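You operate a simulated robot arm through the tools that you are given. There is no shell and no other tool. Be economical: measure what you need, move in short steps, check, and stop when the job is done.

You are at the controls of a simulated two-armed robot. One attempt, no reset.

TASK
Open the valves of feet 2 and 3, set the clamp pressure to 2 bar and clamp the panel.
Fine: valves and pressure before the clamp; watch those two feet grip; the other valves stay shut; leave other panels and controls.

The check looks at the end state, three seconds after you hand in, the way a careful person would. Anything else that was tipped, shoved, dropped, spilled or broken makes it a failure.

THE ROBOT
Two 7-joint arms with two-finger parallel grippers on one trunk, hanging from a carriage that runs on a rail from [-1.443, -0.015] to [0.737, 0.008] (x, y) and turns from -329 to 359 degrees about z. Base frame: it is fixed where the carriage stands at the start and does not move with it; the origin is on the floor, on the carriage's upright axis, x ahead of it, y to its left, z up; the surface under the hand at the start is at about z = 0.85. Readings come in m, degrees, newtons and seconds.
The left shoulder is at the start at [0.04, 0.161, 1.438], the right one opposite. With the tool pointing down near the work surface each hand reaches from about 0.1 to 0.68 m from the robot's upright axis, wherever it stands, measured 20 degrees to its own side. Places, roughly: bar lock lever [0.3, 0.5, 0.8]; blue feed reset key [0.3, -0.3, 0.8]; clamp lever [0.3, 0.2, 0.8]; clamp pressure dial [0.3, 0.1, 0.8]; feed air lever [0.3, 0.3, 0.8]; feed mode dial [0.3, 0, 0.8]; feed one button [0.3, -0.2, 0.8]; feed two button [0.3, -0.5, 0.8]; foot pedal [0.3, 0.1, 0.1]; foot three valve [0.7, 0.2, 1.1]; foot two valve [0.7, 0.3, 1.1]; grey width knob [0.3, 0.6, 0.8]; roller lever [0.3, -0.4, 0.8]; stop plate lever [0.3, -1.6, 1]; tan-edged foam panel (36x30x5 cm) [2.9, 3.4, 0.2]; tan-edged quilted panel [2.5, 3.5, 0.5]. Payload 4.4 kg a hand.
The tool frame of a hand sits at the grasp point between the pads (the TCP): z along the fingers, y along the line on which they close. The tips reach 0.023 m beyond it. The gripper opens to 0.094 m. The fingers are 0.038 m wide and 0.01 m thick; the gripper's body (0.054 by 0.096 m) begins 0.039 m behind the TCP.
Orientation is that of the tool frame in the base frame, as [roll, pitch, yaw] about the fixed x, y, z axes, in that order (R = Rz(yaw) Ry(pitch) Rx(roll)). With the fingers straight down and closing along the base's y, the tool's x points along the base's -x, its y along +y and its z along -z.

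THE INTERFACE
- The arms move only by the tool send_rows. It takes "left_series", "right_series" or both (then of equal length, played together; a hand with none holds still); each is a list that holds one entry, the list of rows, each a list of 7 numbers: the shift along the tool's x, y, z in units of 400 mm (1.0 is 400 mm), then the turn, a rotation vector about the tool's x, y, z in units of 60 degrees (1.0 is 60 degrees), then the finger opening in m, from 0 to 0.094. In form: [[[dx, dy, dz, wx, wy, wz, fingers], ...]]. A call has 1 to 10 rows; each row is the pose to reach, as a shift and turn from the pose commanded when the call began, along the tool's axes at that moment. A call with a number of a shift or a turn outside -1 to 1 is refused whole. Rows are played at 5 a second. More than 0.05 m and 8.6 degrees between two rows, or a gripper value outside its range, and nothing of the call is played. A pose out of reach is approached as far as the arm can. The call stops where the force on the tool passes 40 N (or 10 N more than at its start, if that is more) or the arm is blocked; 0.2 s more then pass. The fingers move at their own pace (about 0.045 m/s each) and stop on an object; they squeeze with about 30 N. The grip force told is the motor's: it shows also when the fingers shut on nothing. Time passes only in rows, and 0.2 s behind the last, so rows that repeat a pose let the fingers close. The reply holds the time, the measured pose of the TCP, the force on the tool along the base axes, the opening and the grip force, in the units named above and with some noise, with the torque about the TCP (base axes, N m) and any sound that the robot's microphone picked up, and new pictures: "show" is both (left out), scene, wrist or none (wrist: the cameras of the hands that moved).
- Cameras (640 x 400 px; columns grow to the right, rows downward): "scene" is now at [0.2091, 0.0286, 1.7113]; the picture's right is [0.59, -0.81, 0.00], its down [-0.73, -0.54, -0.41] and it looks along [0.33, 0.24, -0.91] (base axes); focal length 214 px, centre (320, 200). "left" rides on the left gripper at [0.087, -0.016, -0.074] in its tool frame; the picture's right is [0.18, 0.98, 0.00], its down [-0.58, 0.11, -0.81] and it looks along [-0.79, 0.15, 0.59] (tool axes); focal length 243 px, centre (320, 200). "right" rides on the right gripper at [0.086, 0.016, -0.074] in its tool frame; the picture's right is [-0.18, 0.98, 0.00], its down [-0.58, -0.11, -0.81] and it looks along [-0.79, -0.15, 0.59] (tool axes); focal length 243 px, centre (320, 200). There is no depth. A picture from a camera that has moved, and an enlarged one, comes with that camera's place and axes in the base frame and with its lens. The place of the scene camera against the robot may be out by one fixed shift of up to 0.012 m in any direction.
- move_column(by): slides the trunk up (or, below 0, down) by that many m; the arms and the scene camera ride with it, the base frame stays. It gives what a move gives, with no picture.
- drive_base(legs): drives the robot by 1 to 6 legs, each [ahead, left, turn to the left] in m, m and degrees, along the robot's own axes; the way and the turn of a leg run together, so that a leg with both is an arc; at most 1.5 m and 180 degrees a leg. The arms and the cameras ride along, it lands a little off, and it stops where it bumps. It keeps to its track: a leg is cut to what the track allows. It gives what a move gives, and a new picture of the scene camera.
- pan_tilt(pan, tilt): turns the head with the scene camera to pan (to the left, within 86 degrees either way) and tilt (down, from -29 to 69), counted from straight ahead of the robot. It gives what a move gives, and a new picture of the scene camera.
- enlarge(camera, box): a new picture of the part [left, top, right, bottom] of that camera's present view, enlarged. No time passes.
- sign_off(): hands the job in; it is judged then, once.

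Work in short steps. Places have to be worked out from the pictures, the camera data and where the tool is seen: move nearer, look again, correct. Check each grasp and each placing, and mend what went wrong. You have 120 turns and 260 pictures in all, those below and enlarged ones among them. Open the grippers and draw the arms clear of the work before you hand the job in, unless the task says otherwise; then end with one line.

The tools are called after "Emit:" as name(argument=value, ...) on one line, values as JSON. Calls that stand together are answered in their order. send_rows: Moves the arms, as the interface text tells. Its arguments: {"type":"object","properties":{"left_series":{"type":"array","items":{"type":"array","items":{"type":"array","items":{"type":"number"}}}},"right_series":{"type":"array","items":{"type":"array","items":{"type":"array","items":{"type":"number"}}}},"show":{"type":"string","enum":["both","scene","wrist","none"]}},"required":[]} The other tools are called the same way: move_column (by) slides the trunk up or down; drive_base (legs) drives the base; pan_tilt (pan, tilt) turns the head that bears the scene camera; enlarge (camera, box) takes an enlarged picture of a part of a camera's view; sign_off () hands the job in.

At the start:

```text
t: 0.0
left_eef_pos: [0.3914, 0.4164, 1.4762]
left_tool_rot: [-180.0, 0.0, -179.9]
left_wrist_force: [-0.4, 0.2, -0.7]
left_moment: [-0.03, -0.01, 0.0]
left_opening: 0.0941
left_grip_force: 0.1
right_eef_pos: [0.6042, -0.0135, 1.3814]
right_tool_rot: [179.9, 0.1, -180.0]
right_wrist_force: [1.2, -0.3, -0.5]
right_moment: [-0.02, 0.01, 0.01]
right_opening: 0.0944
right_grip_force: 0.2
trunk travel left (down, up): [-0.575, 0.195]
robot x, y, heading: [0.0019, 0.0006, 0.1]
head pan, tilt: [36.3, 65.7]
```

scene: 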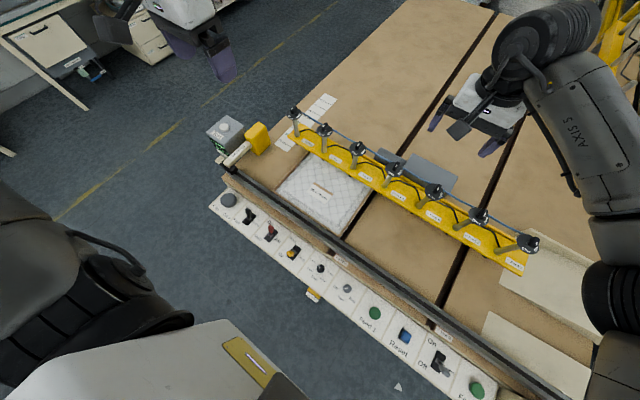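
right: 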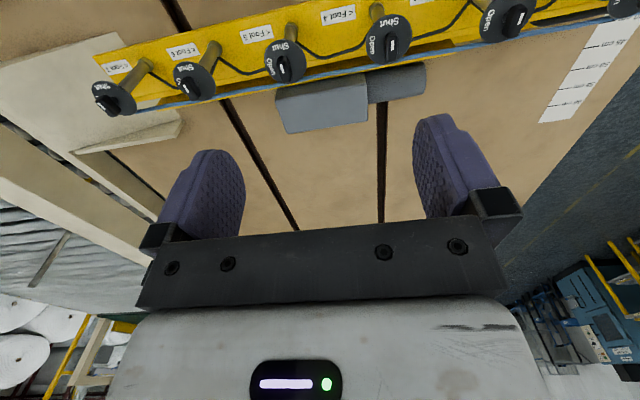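
left: 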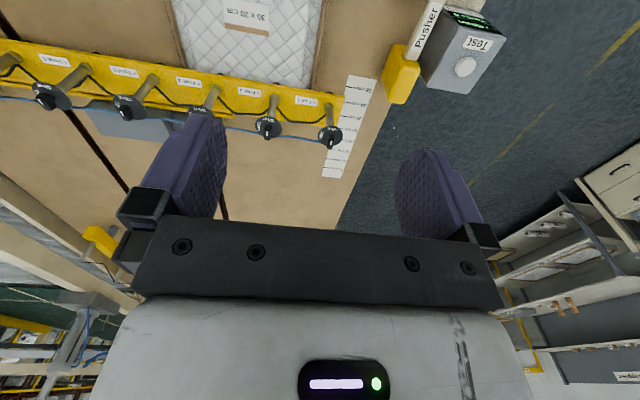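

The scene shows a control strip and a yellow beam with seven feet valves. I enlarge the key parts to read labels.

Emit:
enlarge(camera="scene", box=[270, 90, 430, 190])

Emit:
enlarge(camera="scene", box=[210, 180, 370, 310])

Emit:
enlarge(camera="left", box=[0, 30, 360, 180])

Emit:
enlarge(camera="right", box=[80, 0, 640, 130])

```text
4.00 times, centred on (350, 140) of scene
camera zoom: at [0.2091, 0.0286, 1.7113], right [0.59, -0.81, 0.0], down [-0.73, -0.54, -0.41], along [0.33, 0.24, -0.91], focal length 858 px, centre (200, 440)
```

zoom: 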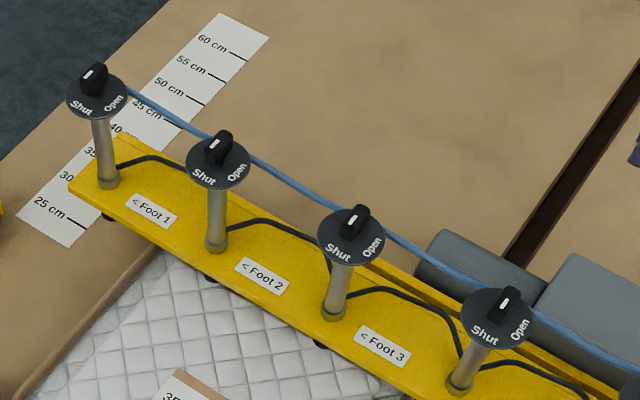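

```text
3.08 times, centred on (290, 245) of scene
camera zoom: at [0.2091, 0.0286, 1.7113], right [0.59, -0.81, 0.0], down [-0.73, -0.54, -0.41], along [0.33, 0.24, -0.91], focal length 660 px, centre (412, 62)
```

zoom: 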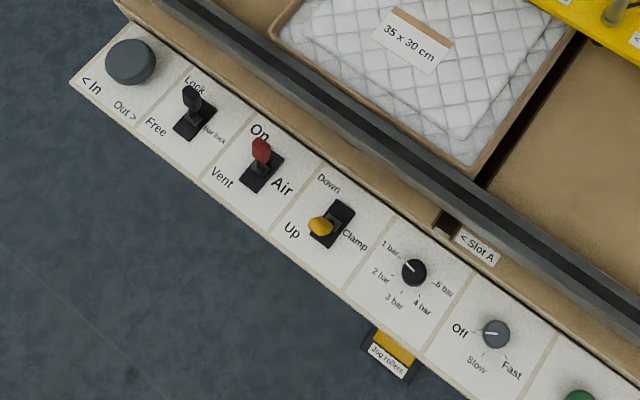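

```text
1.78 times, centred on (180, 105) of left
camera zoom: at [0.3035, 0.4004, 1.5512], right [-0.19, 0.98, 0.0], down [0.58, 0.11, 0.81], along [0.79, 0.15, -0.59], focal length 431 px, centre (569, 369)
```

zoom: 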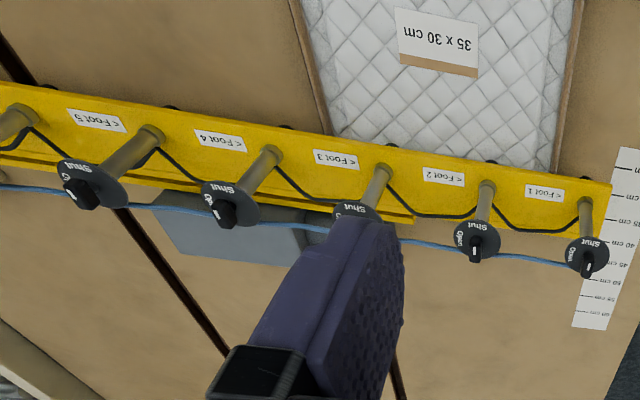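

```text
1.14 times, centred on (360, 65) of right
camera zoom: at [0.5179, 0.0, 1.4572], right [0.18, 0.98, 0.0], down [0.58, -0.11, 0.81], along [0.79, -0.15, -0.59], focal length 277 px, centre (274, 354)
```

zoom: 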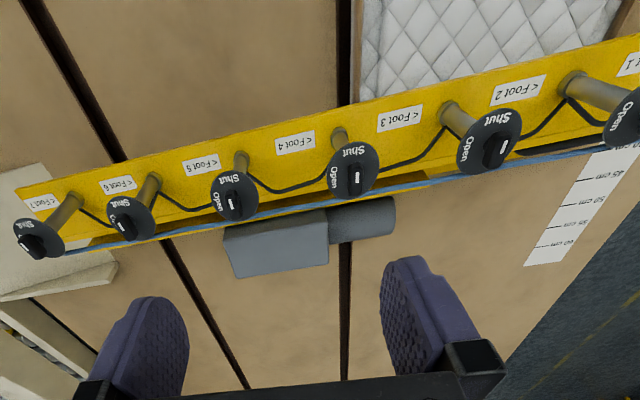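

Valve 2 appears to be near (0.67,0.35,1.1), valve 3 near (0.67,0.20,1.1). I bring the left hand closer above valve 2 to look.

Emit:
send_rows(left_series=[[[-0.07, -0.025, 0.05, 0, 0, 0, 0.094], [-0.15, -0.05, 0.1, 0, 0, 0, 0.094], [-0.23, -0.075, 0.15, 0, 0, 0, 0.094], [-0.31, -0.1, 0.2, 0, 0, 0, 0.094], [-0.39, -0.125, 0.25, 0, 0, 0, 0.094], [-0.45, -0.15, 0.3, 0, 0, 0, 0.094], [-0.51, -0.175, 0.35, 0, 0, 0, 0.094]]])

```text
t: 1.6
left_eef_pos: [0.595, 0.346, 1.3385]
left_tool_rot: [180.0, 0.1, -179.9]
left_wrist_force: [-0.3, -0.2, -0.5]
left_moment: [0.02, -0.02, -0.01]
left_opening: 0.0938
left_grip_force: 0.1
right_eef_pos: [0.6048, -0.015, 1.3809]
right_tool_rot: [-180.0, 0.0, -179.9]
right_wrist_force: [0.6, -0.6, 0.2]
right_moment: [0.04, 0.01, 0.01]
right_opening: 0.094
right_grip_force: 0.1
trunk travel left (down, up): [-0.575, 0.195]
robot x, y, heading: [0.0022, 0.0025, -0.1]
head pan, tilt: [36.3, 65.7]
camera scene: at [0.2092, 0.0286, 1.7113], right [0.59, -0.81, 0.0], down [-0.73, -0.54, -0.41], along [0.33, 0.24, -0.91], focal length 214 px, centre (320, 200)
camera left: at [0.5078, 0.3302, 1.4136], right [-0.19, 0.98, 0.0], down [0.58, 0.11, 0.81], along [0.79, 0.15, -0.59], focal length 243 px, centre (320, 200)
```

scene: 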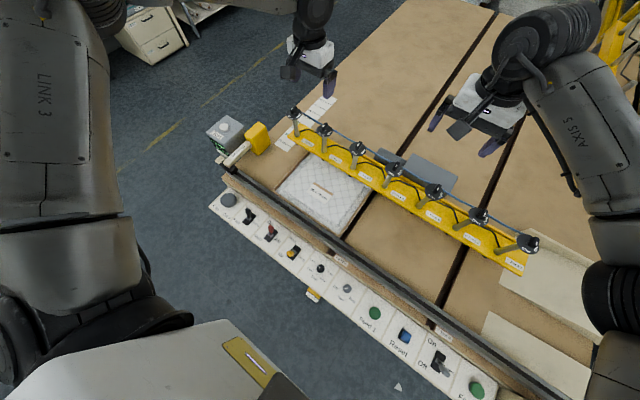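
left: 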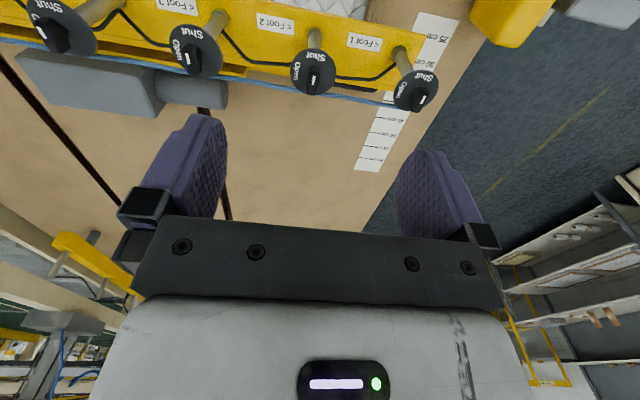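

I enlarge the left view around valves 2 and 3 to see the handle pointers.

Emit:
enlarge(camera="left", box=[140, 0, 340, 125])

Emit:
enlarge(camera="scene", box=[300, 115, 380, 165])

```text
3.20 times, centred on (240, 62) of left
camera zoom: at [0.5078, 0.3302, 1.4136], right [-0.19, 0.98, 0.0], down [0.58, 0.11, 0.81], along [0.79, 0.15, -0.59], focal length 776 px, centre (576, 640)
```

zoom: 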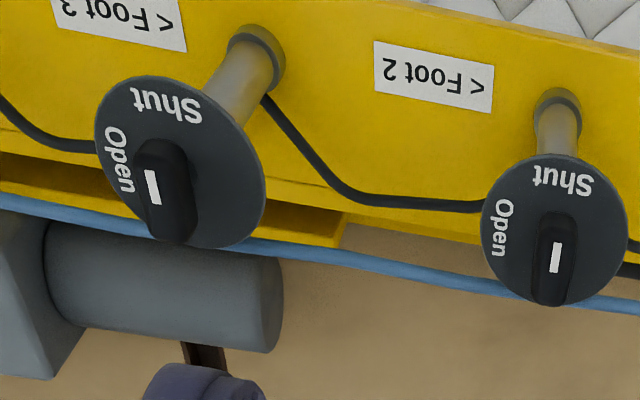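

```text
8.00 times, centred on (340, 140) of scene
camera zoom: at [0.2092, 0.0286, 1.7113], right [0.59, -0.81, 0.0], down [-0.73, -0.54, -0.41], along [0.33, 0.24, -0.91], focal length 1716 px, centre (160, 680)
```

zoom: 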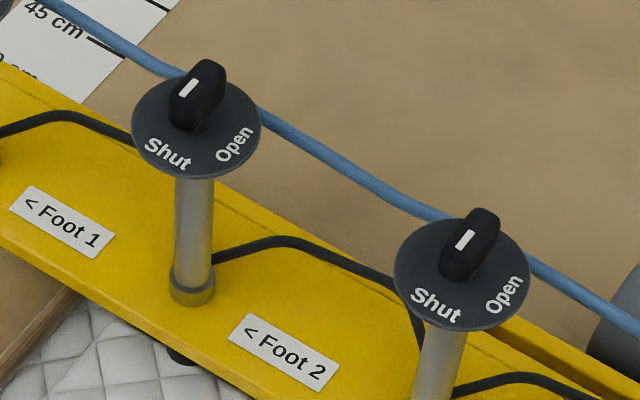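

Knobs lie along x (pointing at Shut, toward me) and must turn 90° CCW from above to Open. I move the left hand over valve 2, tips still ~4 cm above, and look again.

Emit:
send_rows(left_series=[[[-0.05, 0, 0.08, 0, 0, 0, 0.094], [-0.1, 0, 0.16, 0, 0, 0, 0.094], [-0.15, 0, 0.24, 0, 0, 0, 0.094], [-0.15, 0, 0.33, 0, 0, 0, 0.094]]])

```text
t: 2.6
left_eef_pos: [0.6237, 0.355, 1.2227]
left_tool_rot: [-179.9, 0.1, -180.0]
left_wrist_force: [0.5, 0.6, 0.3]
left_moment: [0.01, 0.0, 0.0]
left_opening: 0.094
left_grip_force: 0.0
left hand out of reach, approached as far as the arm can: row 3, 4
right_eef_pos: [0.6016, -0.0146, 1.3828]
right_tool_rot: [180.0, 0.0, 180.0]
right_wrist_force: [0.9, 0.1, 0.5]
right_moment: [-0.04, 0.02, 0.03]
right_opening: 0.0942
right_grip_force: 0.1
trunk travel left (down, up): [-0.575, 0.195]
robot x, y, heading: [-0.0013, 0.002, -0.1]
head pan, tilt: [36.3, 65.7]
camera scene: at [0.2091, 0.0285, 1.7113], right [0.59, -0.81, 0.0], down [-0.73, -0.54, -0.41], along [0.33, 0.24, -0.91], focal length 214 px, centre (320, 200)
camera left: at [0.537, 0.3397, 1.2971], right [-0.18, 0.98, 0.0], down [0.58, 0.11, 0.81], along [0.79, 0.15, -0.59], focal length 243 px, centre (320, 200)
```

scene: 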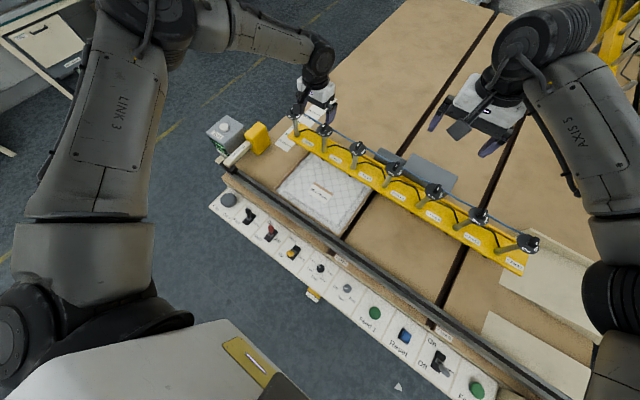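
left: 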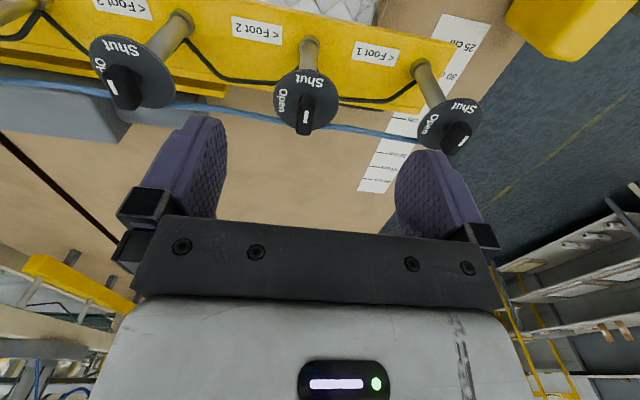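

The hand reached its limit at x≈0.62. The torso front is behind x≈0.1 and the table front at ~0.27, so a 0.12 m drive ahead is safe; tips are above the valve tops.

Emit:
drive_base(legs=[[0.12, 0, 0]])

```text
t: 3.8
left_eef_pos: [0.7434, 0.3571, 1.2237]
left_tool_rot: [180.0, 0.1, -180.0]
left_wrist_force: [0.3, 1.4, 0.5]
left_moment: [0.01, 0.02, 0.03]
left_opening: 0.094
left_grip_force: 0.0
right_eef_pos: [0.7232, -0.0131, 1.3829]
right_tool_rot: [-180.0, 0.0, 180.0]
right_wrist_force: [-0.4, 0.6, 1.2]
right_moment: [-0.01, 0.03, -0.04]
right_opening: 0.0942
right_grip_force: 0.0
trunk travel left (down, up): [-0.575, 0.195]
robot x, y, heading: [0.1199, 0.0007, -0.4]
head pan, tilt: [36.3, 65.7]
camera scene: at [0.3281, 0.0297, 1.7114], right [0.59, -0.81, 0.0], down [-0.73, -0.54, -0.41], along [0.33, 0.24, -0.91], focal length 214 px, centre (320, 200)
```

scene: 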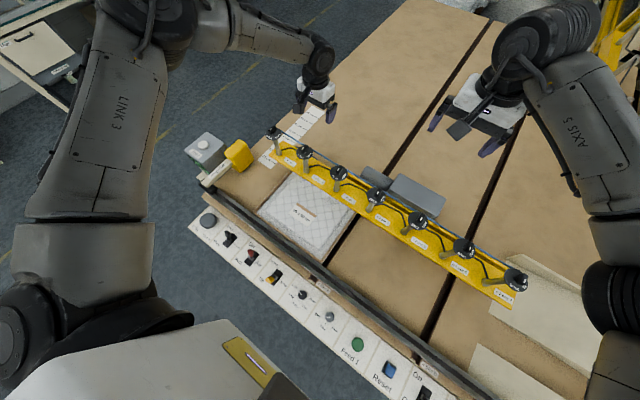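

The drive succeeded. Now I set the hand right over valve 2 (≈0.65, 0.349), still above it, to check.

Emit:
send_rows(left_series=[[[0.08, -0.01, 0, 0, 0, 0, 0.094], [0.16, -0.02, 0, 0, 0, 0, 0.094], [0.2325, -0.02, 0, 0, 0, 0, 0.094], [0.2325, -0.02, 0.04, 0, 0, 0, 0.094]]])

```text
t: 4.8
left_eef_pos: [0.6515, 0.3477, 1.2074]
left_tool_rot: [180.0, 0.1, -179.9]
left_wrist_force: [0.7, 0.6, 1.1]
left_moment: [0.01, 0.03, 0.0]
left_opening: 0.0938
left_grip_force: 0.1
right_eef_pos: [0.722, -0.0136, 1.3817]
right_tool_rot: [-180.0, 0.0, 179.9]
right_wrist_force: [-0.7, -0.1, -0.5]
right_moment: [-0.02, -0.01, 0.01]
right_opening: 0.0941
right_grip_force: 0.1
trunk travel left (down, up): [-0.575, 0.195]
robot x, y, heading: [0.1204, 0.0026, -0.1]
head pan, tilt: [36.3, 65.7]
camera scene: at [0.3279, 0.0297, 1.7113], right [0.59, -0.81, 0.0], down [-0.73, -0.54, -0.41], along [0.33, 0.24, -0.91], focal length 214 px, centre (320, 200)
camera left: at [0.5636, 0.332, 1.2823], right [-0.18, 0.98, 0.0], down [0.58, 0.11, 0.81], along [0.79, 0.15, -0.59], focal length 243 px, centre (320, 200)
```

scene: 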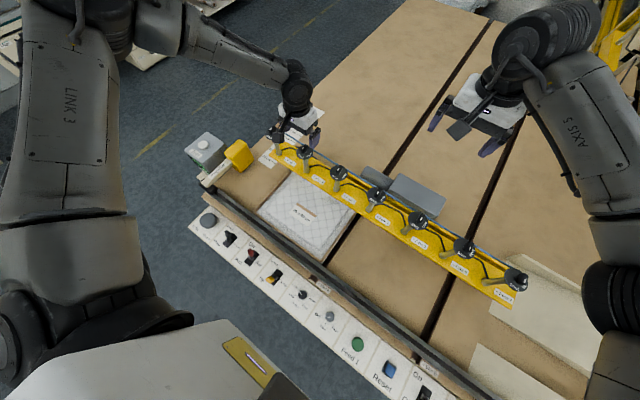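
left: 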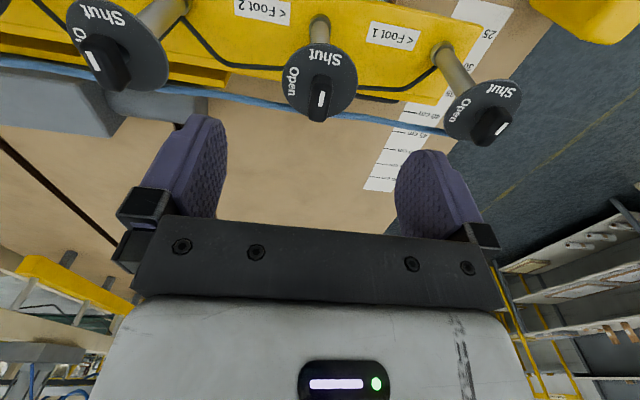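

Knob top is at z≈1.136 and the plate at ≈1.116, centred under the hand. I descend so the tips stop ~5 mm above the plate, then look.

Emit:
send_rows(left_series=[[[0, 0, 0.05, 0, 0, 0, 0.06], [0, 0, 0.1, 0, 0, 0, 0.06], [0, 0, 0.15, 0, 0, 0, 0.06], [0, 0, 0.155, 0, 0, 0, 0.05]]], show="wrist")

```text
t: 5.8
left_eef_pos: [0.6511, 0.3485, 1.1468]
left_tool_rot: [-180.0, 0.2, -180.0]
left_wrist_force: [1.0, 0.1, -0.5]
left_moment: [-0.04, -0.02, -0.02]
left_opening: 0.0499
left_grip_force: 0.2
right_eef_pos: [0.7219, -0.0152, 1.3817]
right_tool_rot: [180.0, 0.1, 179.9]
right_wrist_force: [0.4, 0.0, -0.7]
right_moment: [-0.02, -0.01, 0.01]
right_opening: 0.0938
right_grip_force: 0.1
trunk travel left (down, up): [-0.575, 0.195]
robot x, y, heading: [0.1188, 0.002, 0.0]
head pan, tilt: [36.3, 65.7]
camera left: at [0.5642, 0.3328, 1.2196], right [-0.18, 0.98, 0.0], down [0.58, 0.11, 0.81], along [0.79, 0.15, -0.59], focal length 243 px, centre (320, 200)
```

left: 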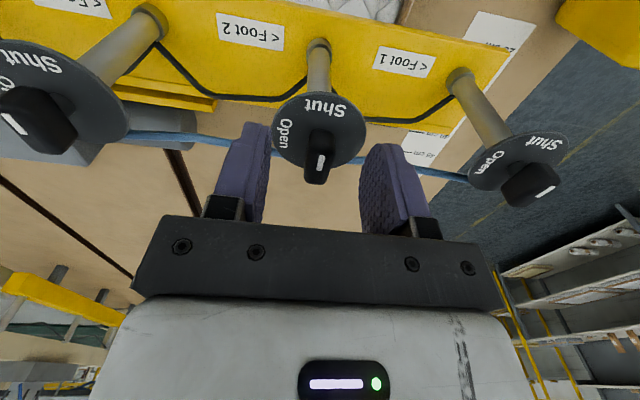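

Knob is between the pads, mark at mid-column. I close on it.

Emit:
send_rows(left_series=[[[0, 0, 0, 0, 0, 0, 0.03], [0, 0, 0, 0, 0, 0, 0.0], [0, 0, 0, 0, 0, 0, 0.0], [0, 0, 0, 0, 0, 0, 0.0]]], show="wrist")

```text
t: 6.8
left_eef_pos: [0.6509, 0.3499, 1.1451]
left_tool_rot: [179.9, 0.1, -179.9]
left_wrist_force: [3.6, 4.5, -5.6]
left_moment: [0.11, -0.12, 0.46]
left_opening: 0.0147
left_grip_force: 45.0
right_eef_pos: [0.7233, -0.0129, 1.3816]
right_tool_rot: [-179.9, 0.1, 179.9]
right_wrist_force: [-0.6, 0.4, 0.0]
right_moment: [0.0, 0.01, -0.01]
right_opening: 0.0943
right_grip_force: 0.1
trunk travel left (down, up): [-0.575, 0.195]
robot x, y, heading: [0.1178, 0.0008, 0.1]
head pan, tilt: [36.3, 65.7]
camera left: at [0.5642, 0.334, 1.2197], right [-0.19, 0.98, 0.0], down [0.58, 0.11, 0.81], along [0.79, 0.15, -0.59], focal length 243 px, centre (320, 200)
```

left: 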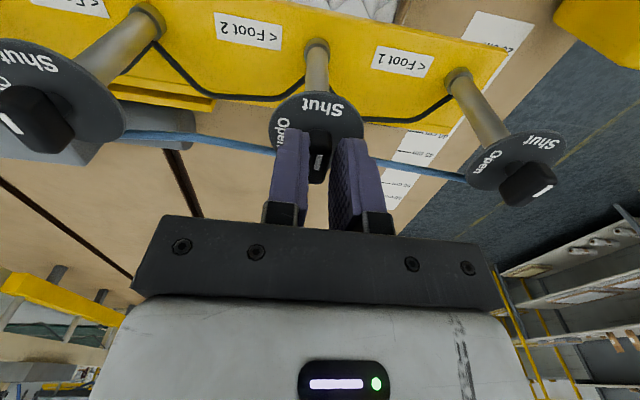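

Gripped (0.0147 m). I turn CCW from above (−wz) a first 24° and check forces.

Emit:
send_rows(left_series=[[[0, 0, 0, 0, 0, -0.13, 0.0], [0, 0, 0, 0, 0, -0.26, 0.0], [0, 0, 0, 0, 0, -0.39, 0.0]]], show="wrist")

```text
t: 7.6
left_eef_pos: [0.6515, 0.3448, 1.1448]
left_tool_rot: [-179.7, 0.1, -156.7]
left_wrist_force: [9.4, -9.2, -11.0]
left_moment: [-0.07, -0.12, -0.17]
left_opening: 0.0149
left_grip_force: 44.7
right_eef_pos: [0.7234, -0.016, 1.3807]
right_tool_rot: [-179.9, 0.1, 179.8]
right_wrist_force: [1.1, 0.9, -0.8]
right_moment: [0.03, -0.02, 0.0]
right_opening: 0.0939
right_grip_force: 0.0
trunk travel left (down, up): [-0.575, 0.195]
robot x, y, heading: [0.1135, -0.0019, -0.2]
head pan, tilt: [36.3, 65.7]
camera left: at [0.5784, 0.2969, 1.2198], right [-0.56, 0.83, -0.01], down [0.49, 0.33, 0.81], along [0.67, 0.45, -0.59], focal length 243 px, centre (320, 200)
```

left: 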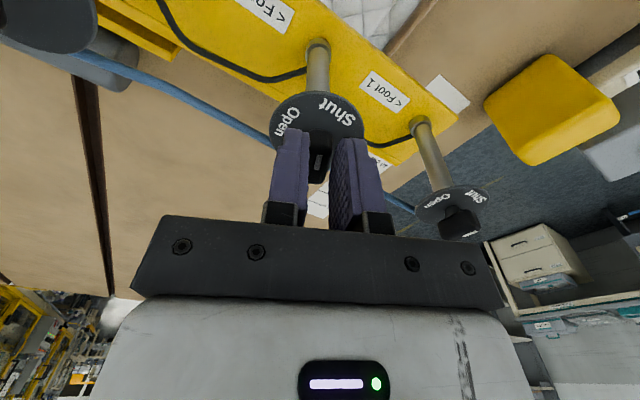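

Turning fine with modest side force. Continue turning toward Open.

Emit:
send_rows(left_series=[[[0, 0, 0, 0, 0, -0.13, 0.0], [0, 0, 0, 0, 0, -0.26, 0.0], [0, 0, 0, 0, 0, -0.39, 0.0], [0, 0, 0, 0, 0, -0.52, 0.0], [0, 0, 0, 0, 0, -0.65, 0.0], [0, 0, 0, 0, 0, -0.78, 0.0]]], show="wrist")

```text
t: 8.4
left_eef_pos: [0.6549, 0.3416, 1.1464]
left_tool_rot: [-179.2, 0.0, -135.8]
left_wrist_force: [12.9, -9.0, -15.6]
left_moment: [-0.38, -0.14, -0.19]
left_opening: 0.0146
left_grip_force: 45.3
right_eef_pos: [0.7239, -0.0179, 1.383]
right_tool_rot: [-179.9, 0.1, 179.9]
right_wrist_force: [-0.5, 0.8, -0.2]
right_moment: [-0.01, -0.01, 0.04]
right_opening: 0.0939
right_grip_force: 0.0
trunk travel left (down, up): [-0.575, 0.195]
robot x, y, heading: [0.1209, -0.0003, -0.1]
head pan, tilt: [36.3, 65.7]
stopped in row 3 (left hand): the force on the tool passed its limit at 42 N (the readings are from after the stop); the commanded pose is now the measured one
camera left: at [0.6027, 0.2708, 1.2202], right [-0.82, 0.58, -0.01], down [0.33, 0.49, 0.81], along [0.47, 0.65, -0.59], focal length 243 px, centre (320, 200)
```

left: 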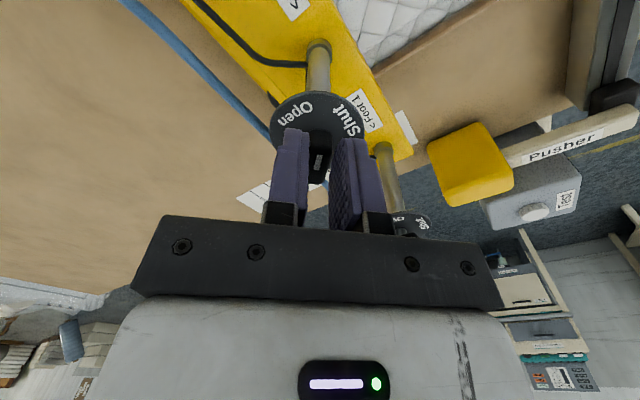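

The knob pivots ~1 cm beyond my grip point (axis ≈0.661,0.349); I continue the turn along that arc with matching shift, smaller steps.

Emit:
send_rows(left_series=[[[-0.0005, -0.003, 0, 0, 0, -0.1, 0.0], [-0.001, -0.006, 0, 0, 0, -0.2, 0.0], [-0.002, -0.0085, 0, 0, 0, -0.3, 0.0], [-0.0035, -0.011, 0, 0, 0, -0.4, 0.0], [-0.005, -0.0135, 0, 0, 0, -0.5, 0.0], [-0.0065, -0.0155, 0, 0, 0, -0.6, 0.0], [-0.008, -0.017, 0, 0, 0, -0.7, 0.0]]], show="wrist")

```text
t: 10.0
left_eef_pos: [0.6628, 0.3381, 1.1459]
left_tool_rot: [-179.4, -0.5, -93.5]
left_wrist_force: [22.2, -23.2, -18.1]
left_moment: [0.24, -0.41, -0.25]
left_opening: 0.0151
left_grip_force: 45.0
right_eef_pos: [0.7247, -0.0184, 1.382]
right_tool_rot: [-179.9, 0.1, 179.8]
right_wrist_force: [0.3, 0.5, -0.3]
right_moment: [0.05, -0.02, 0.03]
right_opening: 0.0939
right_grip_force: 0.0
trunk travel left (down, up): [-0.575, 0.195]
robot x, y, heading: [0.117, 0.0044, -0.2]
head pan, tilt: [36.3, 65.7]
camera left: at [0.672, 0.2519, 1.2211], right [-0.99, -0.12, -0.01], down [-0.08, 0.59, 0.8], along [-0.09, 0.8, -0.6], focal length 243 px, centre (320, 200)
```

left: 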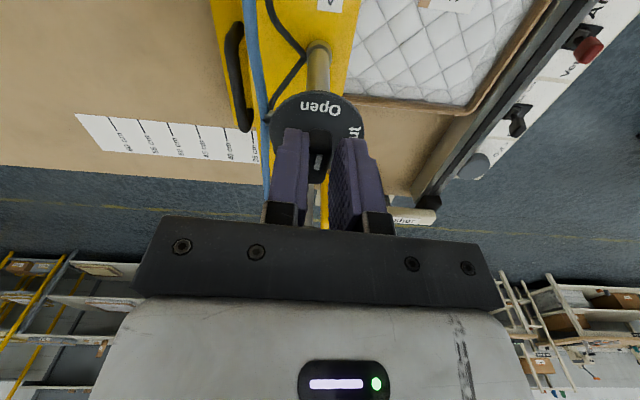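

"Open" now lines up with the pointer. I finish the last ~3.5°, open the fingers and lift straight up.

Emit:
send_rows(left_series=[[[0, 0, 0, 0, 0, -0.06, 0.0], [0, 0, 0, 0, 0, -0.06, 0.05], [0, 0, 0, 0, 0, -0.06, 0.05], [0, 0, -0.05, 0, 0, -0.06, 0.06], [0, 0, -0.15, 0, 0, -0.06, 0.094], [0, 0, -0.25, 0, 0, -0.06, 0.094]]], show="wrist")

Emit:
enlarge(camera="left", box=[240, 20, 400, 120])

```text
t: 11.4
left_eef_pos: [0.6608, 0.3418, 1.2475]
left_tool_rot: [-179.7, -0.2, -90.1]
left_wrist_force: [0.2, -0.2, -0.1]
left_moment: [0.02, 0.0, 0.0]
left_opening: 0.0939
left_grip_force: 0.2
right_eef_pos: [0.7217, -0.0149, 1.3824]
right_tool_rot: [-180.0, 0.0, 179.9]
right_wrist_force: [1.2, -0.2, 0.2]
right_moment: [0.02, -0.04, -0.04]
right_opening: 0.094
right_grip_force: 0.1
trunk travel left (down, up): [-0.575, 0.195]
robot x, y, heading: [0.1187, 0.0019, -0.1]
head pan, tilt: [36.3, 65.7]
camera left: at [0.6747, 0.2573, 1.3227], right [-0.98, -0.18, -0.01], down [-0.11, 0.58, 0.8], along [-0.14, 0.79, -0.59], focal length 243 px, centre (320, 200)
```

left: 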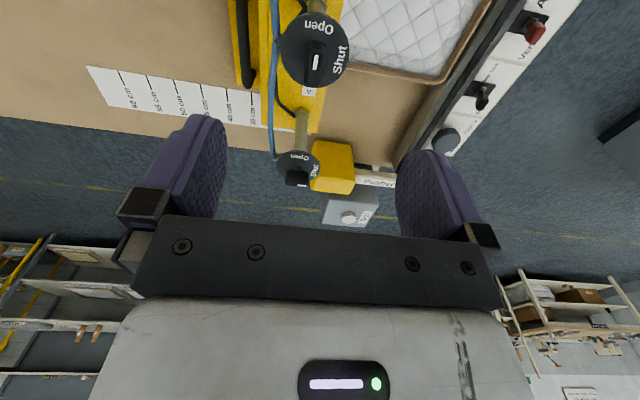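

```text
4.00 times, centred on (320, 70) of left
camera zoom: at [0.6747, 0.2573, 1.3227], right [-0.98, -0.18, -0.01], down [-0.11, 0.58, 0.8], along [-0.14, 0.79, -0.59], focal length 970 px, centre (320, 720)
```

zoom: 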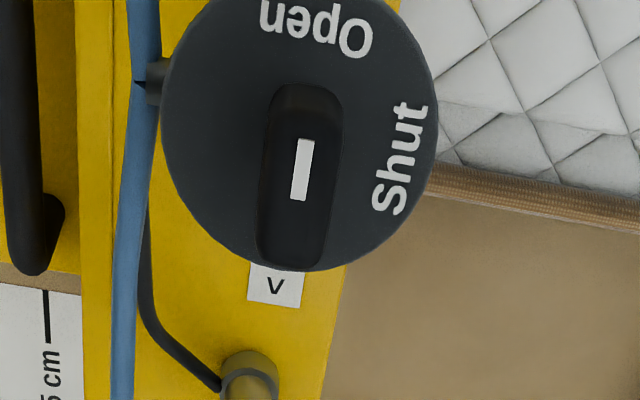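

Valve 2's pointer is at Open. Now I move over valve 3 while turning the hand back (first 58°).

Emit:
send_rows(left_series=[[[0.05, 0, 0, 0, 0, 0.14, 0.094], [0.1, 0, 0, 0, 0, 0.28, 0.094], [0.15, 0, 0, 0, 0, 0.42, 0.094], [0.2, 0, 0, 0, 0, 0.56, 0.094], [0.25, 0, 0, 0, 0, 0.7, 0.094], [0.3, 0, 0, 0, 0, 0.84, 0.094], [0.35, 0, 0, 0, 0, 0.98, 0.094]]], show="none")

Emit:
send_rows(left_series=[[[0, 0, 0, 0, 0, 0.13, 0.094], [0, 0, 0, 0, 0, 0.26, 0.094], [0, 0, 0, 0, 0, 0.39, 0.094], [0, 0, 0, 0, 0, 0.52, 0.094]]], show="wrist")

```text
t: 13.0
left_eef_pos: [0.6595, 0.2032, 1.2477]
left_tool_rot: [-179.8, 0.3, -148.9]
left_wrist_force: [-0.7, -0.3, -1.5]
left_moment: [0.0, 0.0, -0.04]
left_opening: 0.094
left_grip_force: 0.0
right_eef_pos: [0.722, -0.0147, 1.3818]
right_tool_rot: [-180.0, 0.0, 180.0]
right_wrist_force: [0.5, 1.0, -0.6]
right_moment: [0.01, -0.02, -0.02]
right_opening: 0.0942
right_grip_force: 0.0
trunk travel left (down, up): [-0.575, 0.195]
robot x, y, heading: [0.1175, -0.0003, -0.4]
head pan, tilt: [36.3, 65.7]
```

```text
t: 14.0
left_eef_pos: [0.6587, 0.2027, 1.2467]
left_tool_rot: [-179.8, 0.4, 179.8]
left_wrist_force: [-0.3, -1.2, 0.9]
left_moment: [0.02, 0.03, 0.03]
left_opening: 0.0938
left_grip_force: 0.0
right_eef_pos: [0.7232, -0.0151, 1.3826]
right_tool_rot: [180.0, 0.0, 179.9]
right_wrist_force: [0.3, -0.3, -0.9]
right_moment: [0.0, 0.04, 0.01]
right_opening: 0.0941
right_grip_force: 0.0
trunk travel left (down, up): [-0.575, 0.195]
robot x, y, heading: [0.1171, -0.0009, -0.2]
head pan, tilt: [36.3, 65.7]
camera left: at [0.5715, 0.1881, 1.3206], right [-0.18, 0.98, 0.0], down [0.58, 0.11, 0.81], along [0.8, 0.14, -0.59], focal length 243 px, centre (320, 200)
```

left: 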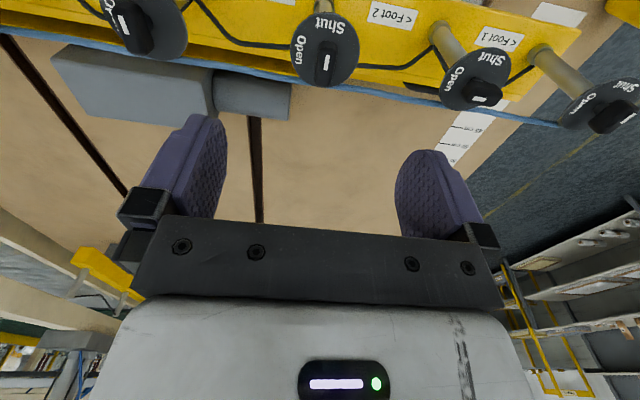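

Valve 3 mark at ≈(0.654,0.206), its axis ~1 cm farther. I centre at x≈0.66 and descend around the knob with the fingers part open.

Emit:
send_rows(left_series=[[[-0.004, 0.005, 0.09, 0, 0, 0, 0.06], [-0.004, 0.005, 0.18, 0, 0, 0, 0.05], [-0.004, 0.005, 0.24, 0, 0, 0, 0.05], [-0.004, 0.005, 0.257, 0, 0, 0, 0.05]]], show="wrist")

```text
t: 15.0
left_eef_pos: [0.6364, 0.2328, 1.1796]
left_tool_rot: [-179.9, 0.4, -180.0]
left_wrist_force: [-1.0, 0.0, 0.2]
left_moment: [-0.02, -0.01, 0.01]
left_opening: 0.0501
left_grip_force: 0.1
left hand out of reach, approached as far as the arm can: row 1, 2, 3, 4
right_eef_pos: [0.7232, -0.014, 1.3819]
right_tool_rot: [180.0, 0.0, 179.8]
right_wrist_force: [0.4, 0.1, 0.1]
right_moment: [-0.02, -0.04, 0.02]
right_opening: 0.0941
right_grip_force: 0.0
trunk travel left (down, up): [-0.575, 0.195]
robot x, y, heading: [0.121, 0.0025, 0.1]
head pan, tilt: [36.3, 65.7]
camera left: at [0.5496, 0.2169, 1.253], right [-0.18, 0.98, -0.01], down [0.58, 0.11, 0.81], along [0.8, 0.15, -0.59], focal length 243 px, centre (320, 200)
```

left: 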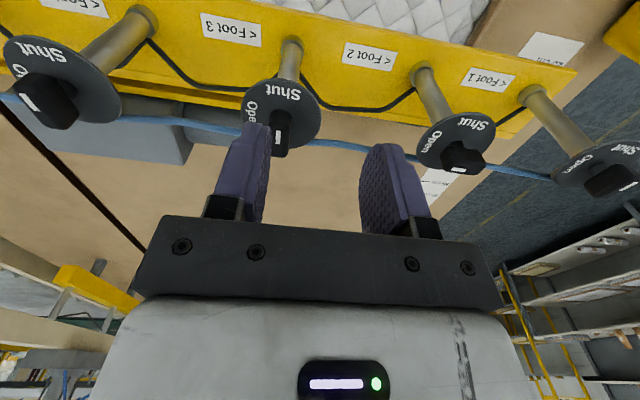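

The arm can't reach there at this trunk height. I raise the trunk 0.15 m (the hand rises with it) to get a better posture.

Emit:
move_column(by=0.15)

```text
t: 16.8
left_eef_pos: [0.6361, 0.2322, 1.3289]
left_tool_rot: [-179.8, 0.3, -179.9]
left_wrist_force: [-0.4, 0.4, 0.2]
left_moment: [0.03, 0.01, -0.02]
left_opening: 0.0497
left_grip_force: 0.0
right_eef_pos: [0.7232, -0.0143, 1.5318]
right_tool_rot: [180.0, -0.1, 179.9]
right_wrist_force: [0.9, 1.1, -0.2]
right_moment: [-0.01, 0.01, -0.01]
right_opening: 0.094
right_grip_force: 0.1
trunk travel left (down, up): [-0.725, 0.045]
robot x, y, heading: [0.1178, 0.0023, -0.3]
head pan, tilt: [36.3, 65.7]
```

Now I move to above valve 3 at (0.66, 0.2045, 1.22).

Emit:
send_rows(left_series=[[[-0.03, -0.035, 0.09, 0, 0, 0, 0.05], [-0.06, -0.0693, 0.18, 0, 0, 0, 0.05], [-0.06, -0.0693, 0.27, 0, 0, 0, 0.05]]], show="wrist")

```text
t: 17.6
left_eef_pos: [0.6181, 0.2567, 1.2954]
left_tool_rot: [-179.6, 0.3, 179.9]
left_wrist_force: [0.3, 0.6, -0.1]
left_moment: [0.01, 0.03, 0.03]
left_opening: 0.0498
left_grip_force: 0.0
left hand out of reach, approached as far as the arm can: row 1, 2, 3
right_eef_pos: [0.7235, -0.0143, 1.5305]
right_tool_rot: [-179.9, 0.0, 179.9]
right_wrist_force: [-0.4, -0.4, 0.0]
right_moment: [-0.02, -0.01, -0.02]
right_opening: 0.094
right_grip_force: 0.1
trunk travel left (down, up): [-0.725, 0.045]
robot x, y, heading: [0.1158, 0.0025, -0.3]
head pan, tilt: [36.3, 65.7]
camera left: at [0.5308, 0.2415, 1.3687], right [-0.18, 0.98, -0.01], down [0.58, 0.11, 0.81], along [0.8, 0.15, -0.59], focal length 243 px, centre (320, 200)
```

left: 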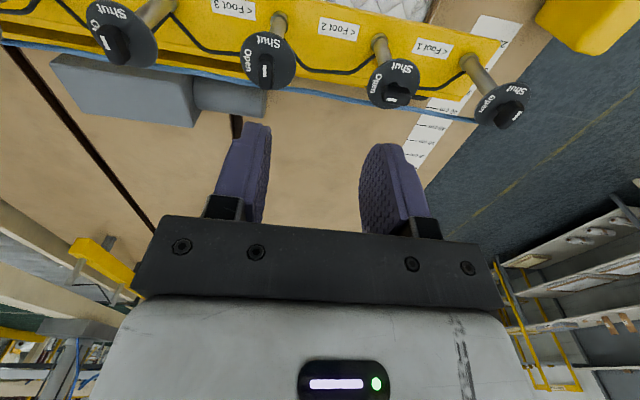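

A wrist joint limit seems to drive it off. Turning the body ~15° right puts valve 3 more to the left arm's side and relieves wrist yaw; hands are well above everything.

Emit:
drive_base(legs=[[0, 0, -15]])

```text
t: 18.9
left_eef_pos: [0.6681, 0.1162, 1.2957]
left_tool_rot: [-179.7, 0.4, 164.8]
left_wrist_force: [0.3, 0.2, 0.3]
left_moment: [0.0, -0.02, -0.01]
left_opening: 0.05
left_grip_force: 0.1
right_eef_pos: [0.697, -0.173, 1.5317]
right_tool_rot: [180.0, 0.0, 164.6]
right_wrist_force: [-0.5, -0.2, 0.5]
right_moment: [-0.02, -0.04, -0.01]
right_opening: 0.0942
right_grip_force: 0.0
trunk travel left (down, up): [-0.725, 0.045]
robot x, y, heading: [0.1199, -0.0012, -15.5]
head pan, tilt: [36.3, 65.7]
camera scene: at [0.33, -0.0267, 1.8613], right [0.36, -0.93, 0.0], down [-0.85, -0.33, -0.41], along [0.38, 0.15, -0.91], focal length 214 px, centre (320, 200)
```

scene: 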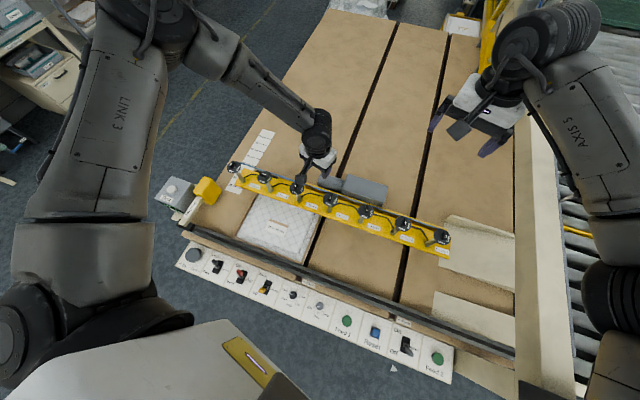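

Now move to above valve 3 with yaw back to 180°.

Emit:
send_rows(left_series=[[[0.02, 0.07, 0, 0, 0, -0.08, 0.06], [0.05, 0.14, 0.06, 0, 0, -0.16, 0.06], [0.0773, 0.2083, 0.12, 0, 0, -0.253, 0.06], [0.0773, 0.2083, 0.19, 0, 0, -0.253, 0.06]]], show="wrist")

```text
t: 19.9
left_eef_pos: [0.6565, 0.2088, 1.2331]
left_tool_rot: [-179.6, 0.4, 179.9]
left_wrist_force: [-0.2, -0.4, 0.4]
left_moment: [0.0, 0.0, -0.01]
left_opening: 0.0599
left_grip_force: 0.1
left hand out of reach, approached as far as the arm can: row 4
right_eef_pos: [0.6964, -0.173, 1.5316]
right_tool_rot: [-179.9, 0.0, 164.7]
right_wrist_force: [0.4, 0.1, 0.6]
right_moment: [-0.03, 0.04, 0.0]
right_opening: 0.0941
right_grip_force: 0.0
trunk travel left (down, up): [-0.725, 0.045]
robot x, y, heading: [0.119, 0.0003, -15.4]
head pan, tilt: [36.3, 65.7]
camera left: at [0.569, 0.1935, 1.3079], right [-0.18, 0.98, -0.01], down [0.58, 0.11, 0.81], along [0.8, 0.14, -0.59], focal length 243 px, centre (320, 200)
```

left: 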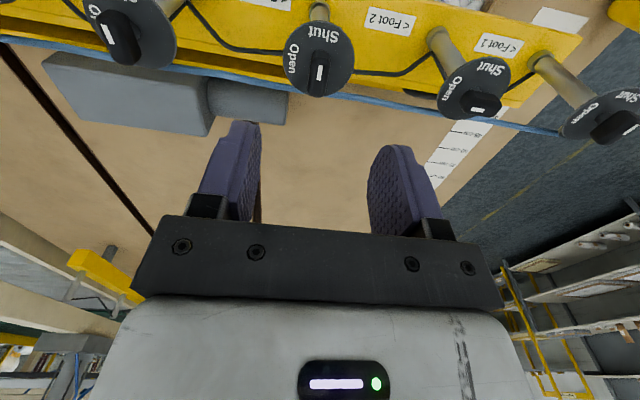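

Lower trunk and the turned body both help. I raise the hand 0.13 m, then lower the trunk 0.15 m back.

Emit:
send_rows(left_series=[[[0, 0, -0.1, 0, 0, 0, 0.06], [0, 0, -0.2, 0, 0, 0, 0.06], [0, 0, -0.3, 0, 0, 0, 0.06], [0, 0, -0.36, 0, 0, 0, 0.06]]], show="none")

Emit:
move_column(by=-0.15)

```text
t: 20.9
left_eef_pos: [0.6555, 0.211, 1.3783]
left_tool_rot: [-179.5, 0.3, 179.8]
left_wrist_force: [0.3, -0.7, -0.8]
left_moment: [0.01, 0.01, 0.01]
left_opening: 0.0602
left_grip_force: 0.1
right_eef_pos: [0.6975, -0.1732, 1.5319]
right_tool_rot: [-180.0, 0.0, 164.6]
right_wrist_force: [-1.1, -0.3, -1.1]
right_moment: [0.04, 0.03, 0.02]
right_opening: 0.0938
right_grip_force: 0.1
trunk travel left (down, up): [-0.725, 0.045]
robot x, y, heading: [0.1204, 0.0005, -15.4]
head pan, tilt: [36.3, 65.7]
```

```text
t: 22.6
left_eef_pos: [0.6548, 0.2105, 1.2293]
left_tool_rot: [-179.6, 0.3, 180.0]
left_wrist_force: [0.0, 0.2, 0.8]
left_moment: [0.07, -0.02, 0.02]
left_opening: 0.06
left_grip_force: 0.0
right_eef_pos: [0.6965, -0.1722, 1.382]
right_tool_rot: [-180.0, 0.0, 164.6]
right_wrist_force: [-0.8, 0.1, 0.0]
right_moment: [0.01, 0.0, -0.03]
right_opening: 0.0942
right_grip_force: 0.0
trunk travel left (down, up): [-0.575, 0.195]
robot x, y, heading: [0.1182, 0.0036, -15.2]
head pan, tilt: [36.3, 65.7]
```

Now step to above the knob, stopping at z≈1.17 first to verify centring.

Emit:
send_rows(left_series=[[[-0.0125, -0.009, 0.07, 0, 0, 0, 0.06], [-0.0125, -0.009, 0.145, 0, 0, 0, 0.06]]], show="wrist")

```text
t: 23.2
left_eef_pos: [0.661, 0.2063, 1.1699]
left_tool_rot: [-179.5, 0.4, 179.8]
left_wrist_force: [0.5, -0.7, 0.6]
left_moment: [0.04, 0.01, -0.01]
left_opening: 0.0602
left_grip_force: 0.1
right_eef_pos: [0.6961, -0.1723, 1.3808]
right_tool_rot: [-180.0, 0.0, 164.6]
right_wrist_force: [-0.3, 0.0, -0.4]
right_moment: [0.0, -0.01, 0.02]
right_opening: 0.094
right_grip_force: 0.1
trunk travel left (down, up): [-0.575, 0.195]
robot x, y, heading: [0.1188, 0.0005, -15.7]
head pan, tilt: [36.3, 65.7]
camera left: at [0.5731, 0.1911, 1.2434], right [-0.18, 0.98, -0.01], down [0.58, 0.11, 0.81], along [0.8, 0.14, -0.59], focal length 243 px, centre (320, 200)
```

left: 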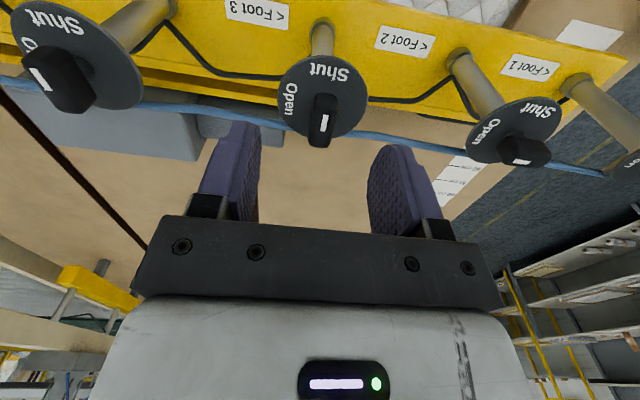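

Reach is fine and it is centred within ~2 mm. I descend to z≈1.143 and close.

Emit:
send_rows(left_series=[[[0, 0.003, 0.035, 0, 0, 0, 0.05], [0, 0.003, 0.067, 0, 0, 0, 0.05], [0, 0.003, 0.067, 0, 0, 0, 0.03], [0, 0.003, 0.067, 0, 0, 0, 0.0], [0, 0.003, 0.067, 0, 0, 0, 0.0], [0, 0.003, 0.067, 0, 0, 0, 0.0]]], show="wrist")

```text
t: 24.6
left_eef_pos: [0.661, 0.2075, 1.1428]
left_tool_rot: [-179.6, 0.2, 180.0]
left_wrist_force: [-0.3, -3.1, -0.5]
left_moment: [0.05, -0.15, 0.51]
left_opening: 0.0153
left_grip_force: 45.2
right_eef_pos: [0.6961, -0.1743, 1.3814]
right_tool_rot: [-180.0, 0.1, 164.6]
right_wrist_force: [0.7, 0.3, 0.4]
right_moment: [-0.02, -0.01, 0.0]
right_opening: 0.0938
right_grip_force: 0.1
trunk travel left (down, up): [-0.575, 0.195]
robot x, y, heading: [0.1174, 0.0033, -15.4]
head pan, tilt: [36.3, 65.7]
camera left: at [0.5729, 0.1931, 1.2167], right [-0.18, 0.98, -0.01], down [0.58, 0.11, 0.81], along [0.8, 0.14, -0.59], focal length 243 px, centre (320, 200)
```

left: 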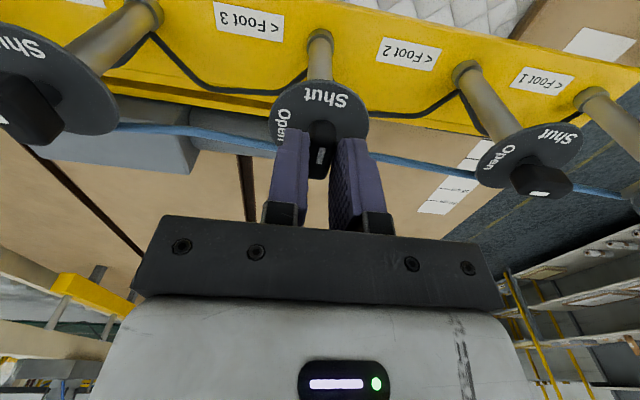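

Gripped. I turn CCW in small steps.

Emit:
send_rows(left_series=[[[0, 0, 0, 0, 0, -0.1, 0.0], [0, 0, 0, 0, 0, -0.2, 0.0], [0, 0, 0, 0, 0, -0.3, 0.0], [0, 0, 0, 0, 0, -0.4, 0.0], [0, 0, 0, 0, 0, -0.5, 0.0], [0, 0, 0, 0, 0, -0.6, 0.0], [0, 0, 0, 0, 0, -0.7, 0.0]]], show="wrist")

```text
t: 26.2
left_eef_pos: [0.6617, 0.2047, 1.143]
left_tool_rot: [-179.3, 0.0, -138.0]
left_wrist_force: [17.5, -12.6, -27.0]
left_moment: [0.43, -0.8, -0.06]
left_opening: 0.0149
left_grip_force: 44.6
right_eef_pos: [0.6983, -0.1753, 1.3828]
right_tool_rot: [-179.9, 0.2, 164.6]
right_wrist_force: [0.6, 0.0, -0.5]
right_moment: [0.0, 0.01, 0.01]
right_opening: 0.0942
right_grip_force: 0.1
trunk travel left (down, up): [-0.575, 0.195]
robot x, y, heading: [0.1154, 0.0015, -15.2]
head pan, tilt: [36.3, 65.7]
camera left: at [0.6069, 0.1365, 1.2174], right [-0.79, 0.61, -0.01], down [0.35, 0.48, 0.8], along [0.49, 0.63, -0.59], focal length 243 px, centre (320, 200)
```

left: 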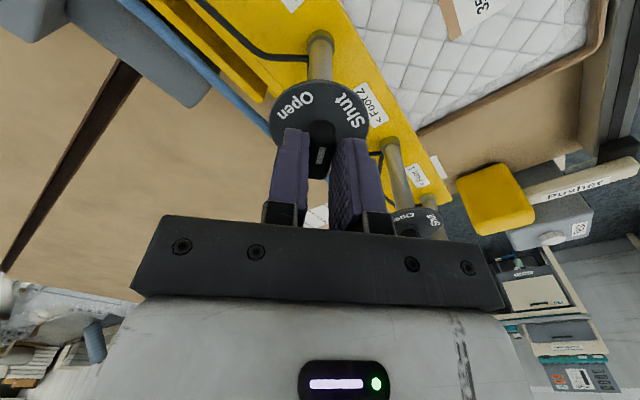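

Halfway, forces rising a bit. I release to relax, regrip, then continue.

Emit:
send_rows(left_series=[[[0, 0, 0, 0, 0, 0, 0.035], [0, 0, 0, 0, 0, 0, 0.035], [0, -0.004, 0, 0, 0, 0, 0.035], [0, -0.004, 0, 0, 0, 0, 0.0], [0, -0.004, 0, 0, 0, 0, 0.0], [0, -0.004, 0, 0, 0, 0, 0.0]]], show="none")

Emit:
send_rows(left_series=[[[0, -0.002, 0, 0, 0, -0.1, 0.0], [0, -0.004, 0, 0, 0, -0.2, 0.0], [0, -0.006, 0, 0, 0, -0.3, 0.0], [0, -0.008, 0, 0, 0, -0.4, 0.0], [0, -0.008, 0, 0, 0, -0.5, 0.0], [0, -0.008, 0, 0, 0, -0.6, 0.0], [0, -0.008, 0, 0, 0, -0.7, 0.0], [0, -0.008, 0, 0, 0, -0.76, 0.0]]], show="wrist")

```text
t: 27.6
left_eef_pos: [0.6621, 0.2055, 1.1448]
left_tool_rot: [-179.5, 0.0, -138.1]
left_wrist_force: [4.4, -4.6, -0.4]
left_moment: [0.06, -0.18, -0.01]
left_opening: 0.0148
left_grip_force: 45.2
right_eef_pos: [0.6972, -0.1737, 1.3826]
right_tool_rot: [179.9, 0.0, 164.6]
right_wrist_force: [0.3, -0.2, -0.5]
right_moment: [0.0, 0.02, 0.02]
right_opening: 0.0939
right_grip_force: 0.0
trunk travel left (down, up): [-0.575, 0.195]
robot x, y, heading: [0.1174, 0.0018, -15.0]
head pan, tilt: [36.3, 65.7]
```

```text
t: 29.4
left_eef_pos: [0.6649, 0.2047, 1.1438]
left_tool_rot: [-179.7, -0.4, -92.4]
left_wrist_force: [-3.9, -0.9, 18.3]
left_moment: [1.12, 0.11, 0.02]
left_opening: 0.0151
left_grip_force: 45.0
right_eef_pos: [0.6973, -0.1718, 1.381]
right_tool_rot: [180.0, 0.1, 164.7]
right_wrist_force: [-0.1, -0.4, 0.7]
right_moment: [0.02, 0.0, -0.02]
right_opening: 0.0941
right_grip_force: 0.0
trunk travel left (down, up): [-0.575, 0.195]
robot x, y, heading: [0.118, 0.0047, -15.4]
head pan, tilt: [36.3, 65.7]
camera left: at [0.6763, 0.1181, 1.219], right [-0.99, -0.14, -0.01], down [-0.09, 0.59, 0.8], along [-0.11, 0.79, -0.6], focal length 243 px, centre (320, 200)
```

left: 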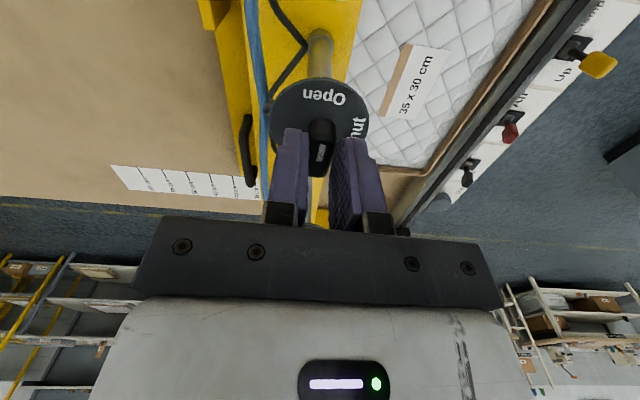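

Pointer is at Open. Finish 2°, release, lift, and verify.

Emit:
send_rows(left_series=[[[0, 0, 0, 0, 0, -0.04, 0.0], [0, 0, 0, 0, 0, -0.04, 0.05], [0, 0, 0, 0, 0, -0.04, 0.05], [0, 0, -0.05, 0, 0, -0.04, 0.06], [0, 0, -0.15, 0, 0, -0.04, 0.06], [0, 0, -0.26, 0, 0, -0.04, 0.06]]], show="wrist")

Emit:
enlarge(camera="left", box=[240, 0, 480, 150])

```text
t: 30.8
left_eef_pos: [0.6631, 0.2065, 1.2468]
left_tool_rot: [-179.6, -0.2, -90.1]
left_wrist_force: [-0.5, -0.5, 0.0]
left_moment: [0.02, -0.01, 0.01]
left_opening: 0.06
left_grip_force: 0.1
right_eef_pos: [0.6968, -0.172, 1.3809]
right_tool_rot: [-180.0, 0.0, 164.6]
right_wrist_force: [0.2, -0.7, -0.5]
right_moment: [0.01, -0.02, 0.02]
right_opening: 0.094
right_grip_force: 0.2
trunk travel left (down, up): [-0.575, 0.195]
robot x, y, heading: [0.1171, -0.0008, -15.2]
head pan, tilt: [36.3, 65.7]
camera left: at [0.6791, 0.1205, 1.3217], right [-0.98, -0.18, 0.0], down [-0.11, 0.59, 0.8], along [-0.14, 0.79, -0.6], focal length 243 px, centre (320, 200)
```

left: 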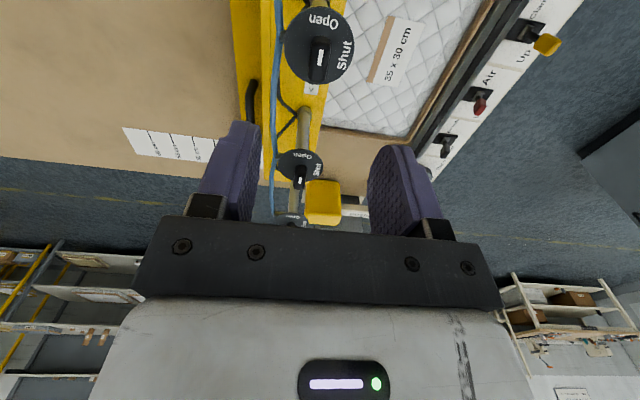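

```text
2.67 times, centred on (360, 75) of left
camera zoom: at [0.6791, 0.1205, 1.3217], right [-0.98, -0.18, 0.0], down [-0.11, 0.59, 0.8], along [-0.14, 0.79, -0.6], focal length 647 px, centre (213, 533)
```

zoom: 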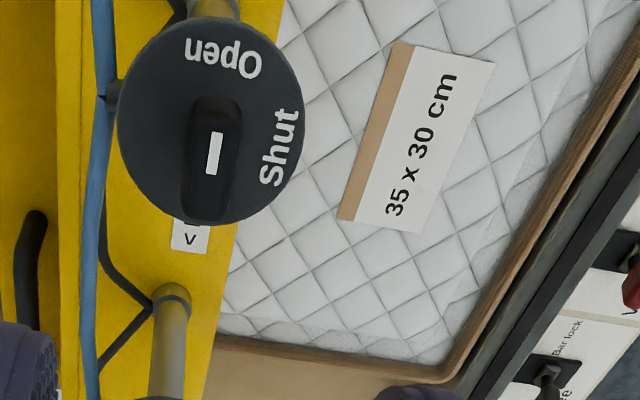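

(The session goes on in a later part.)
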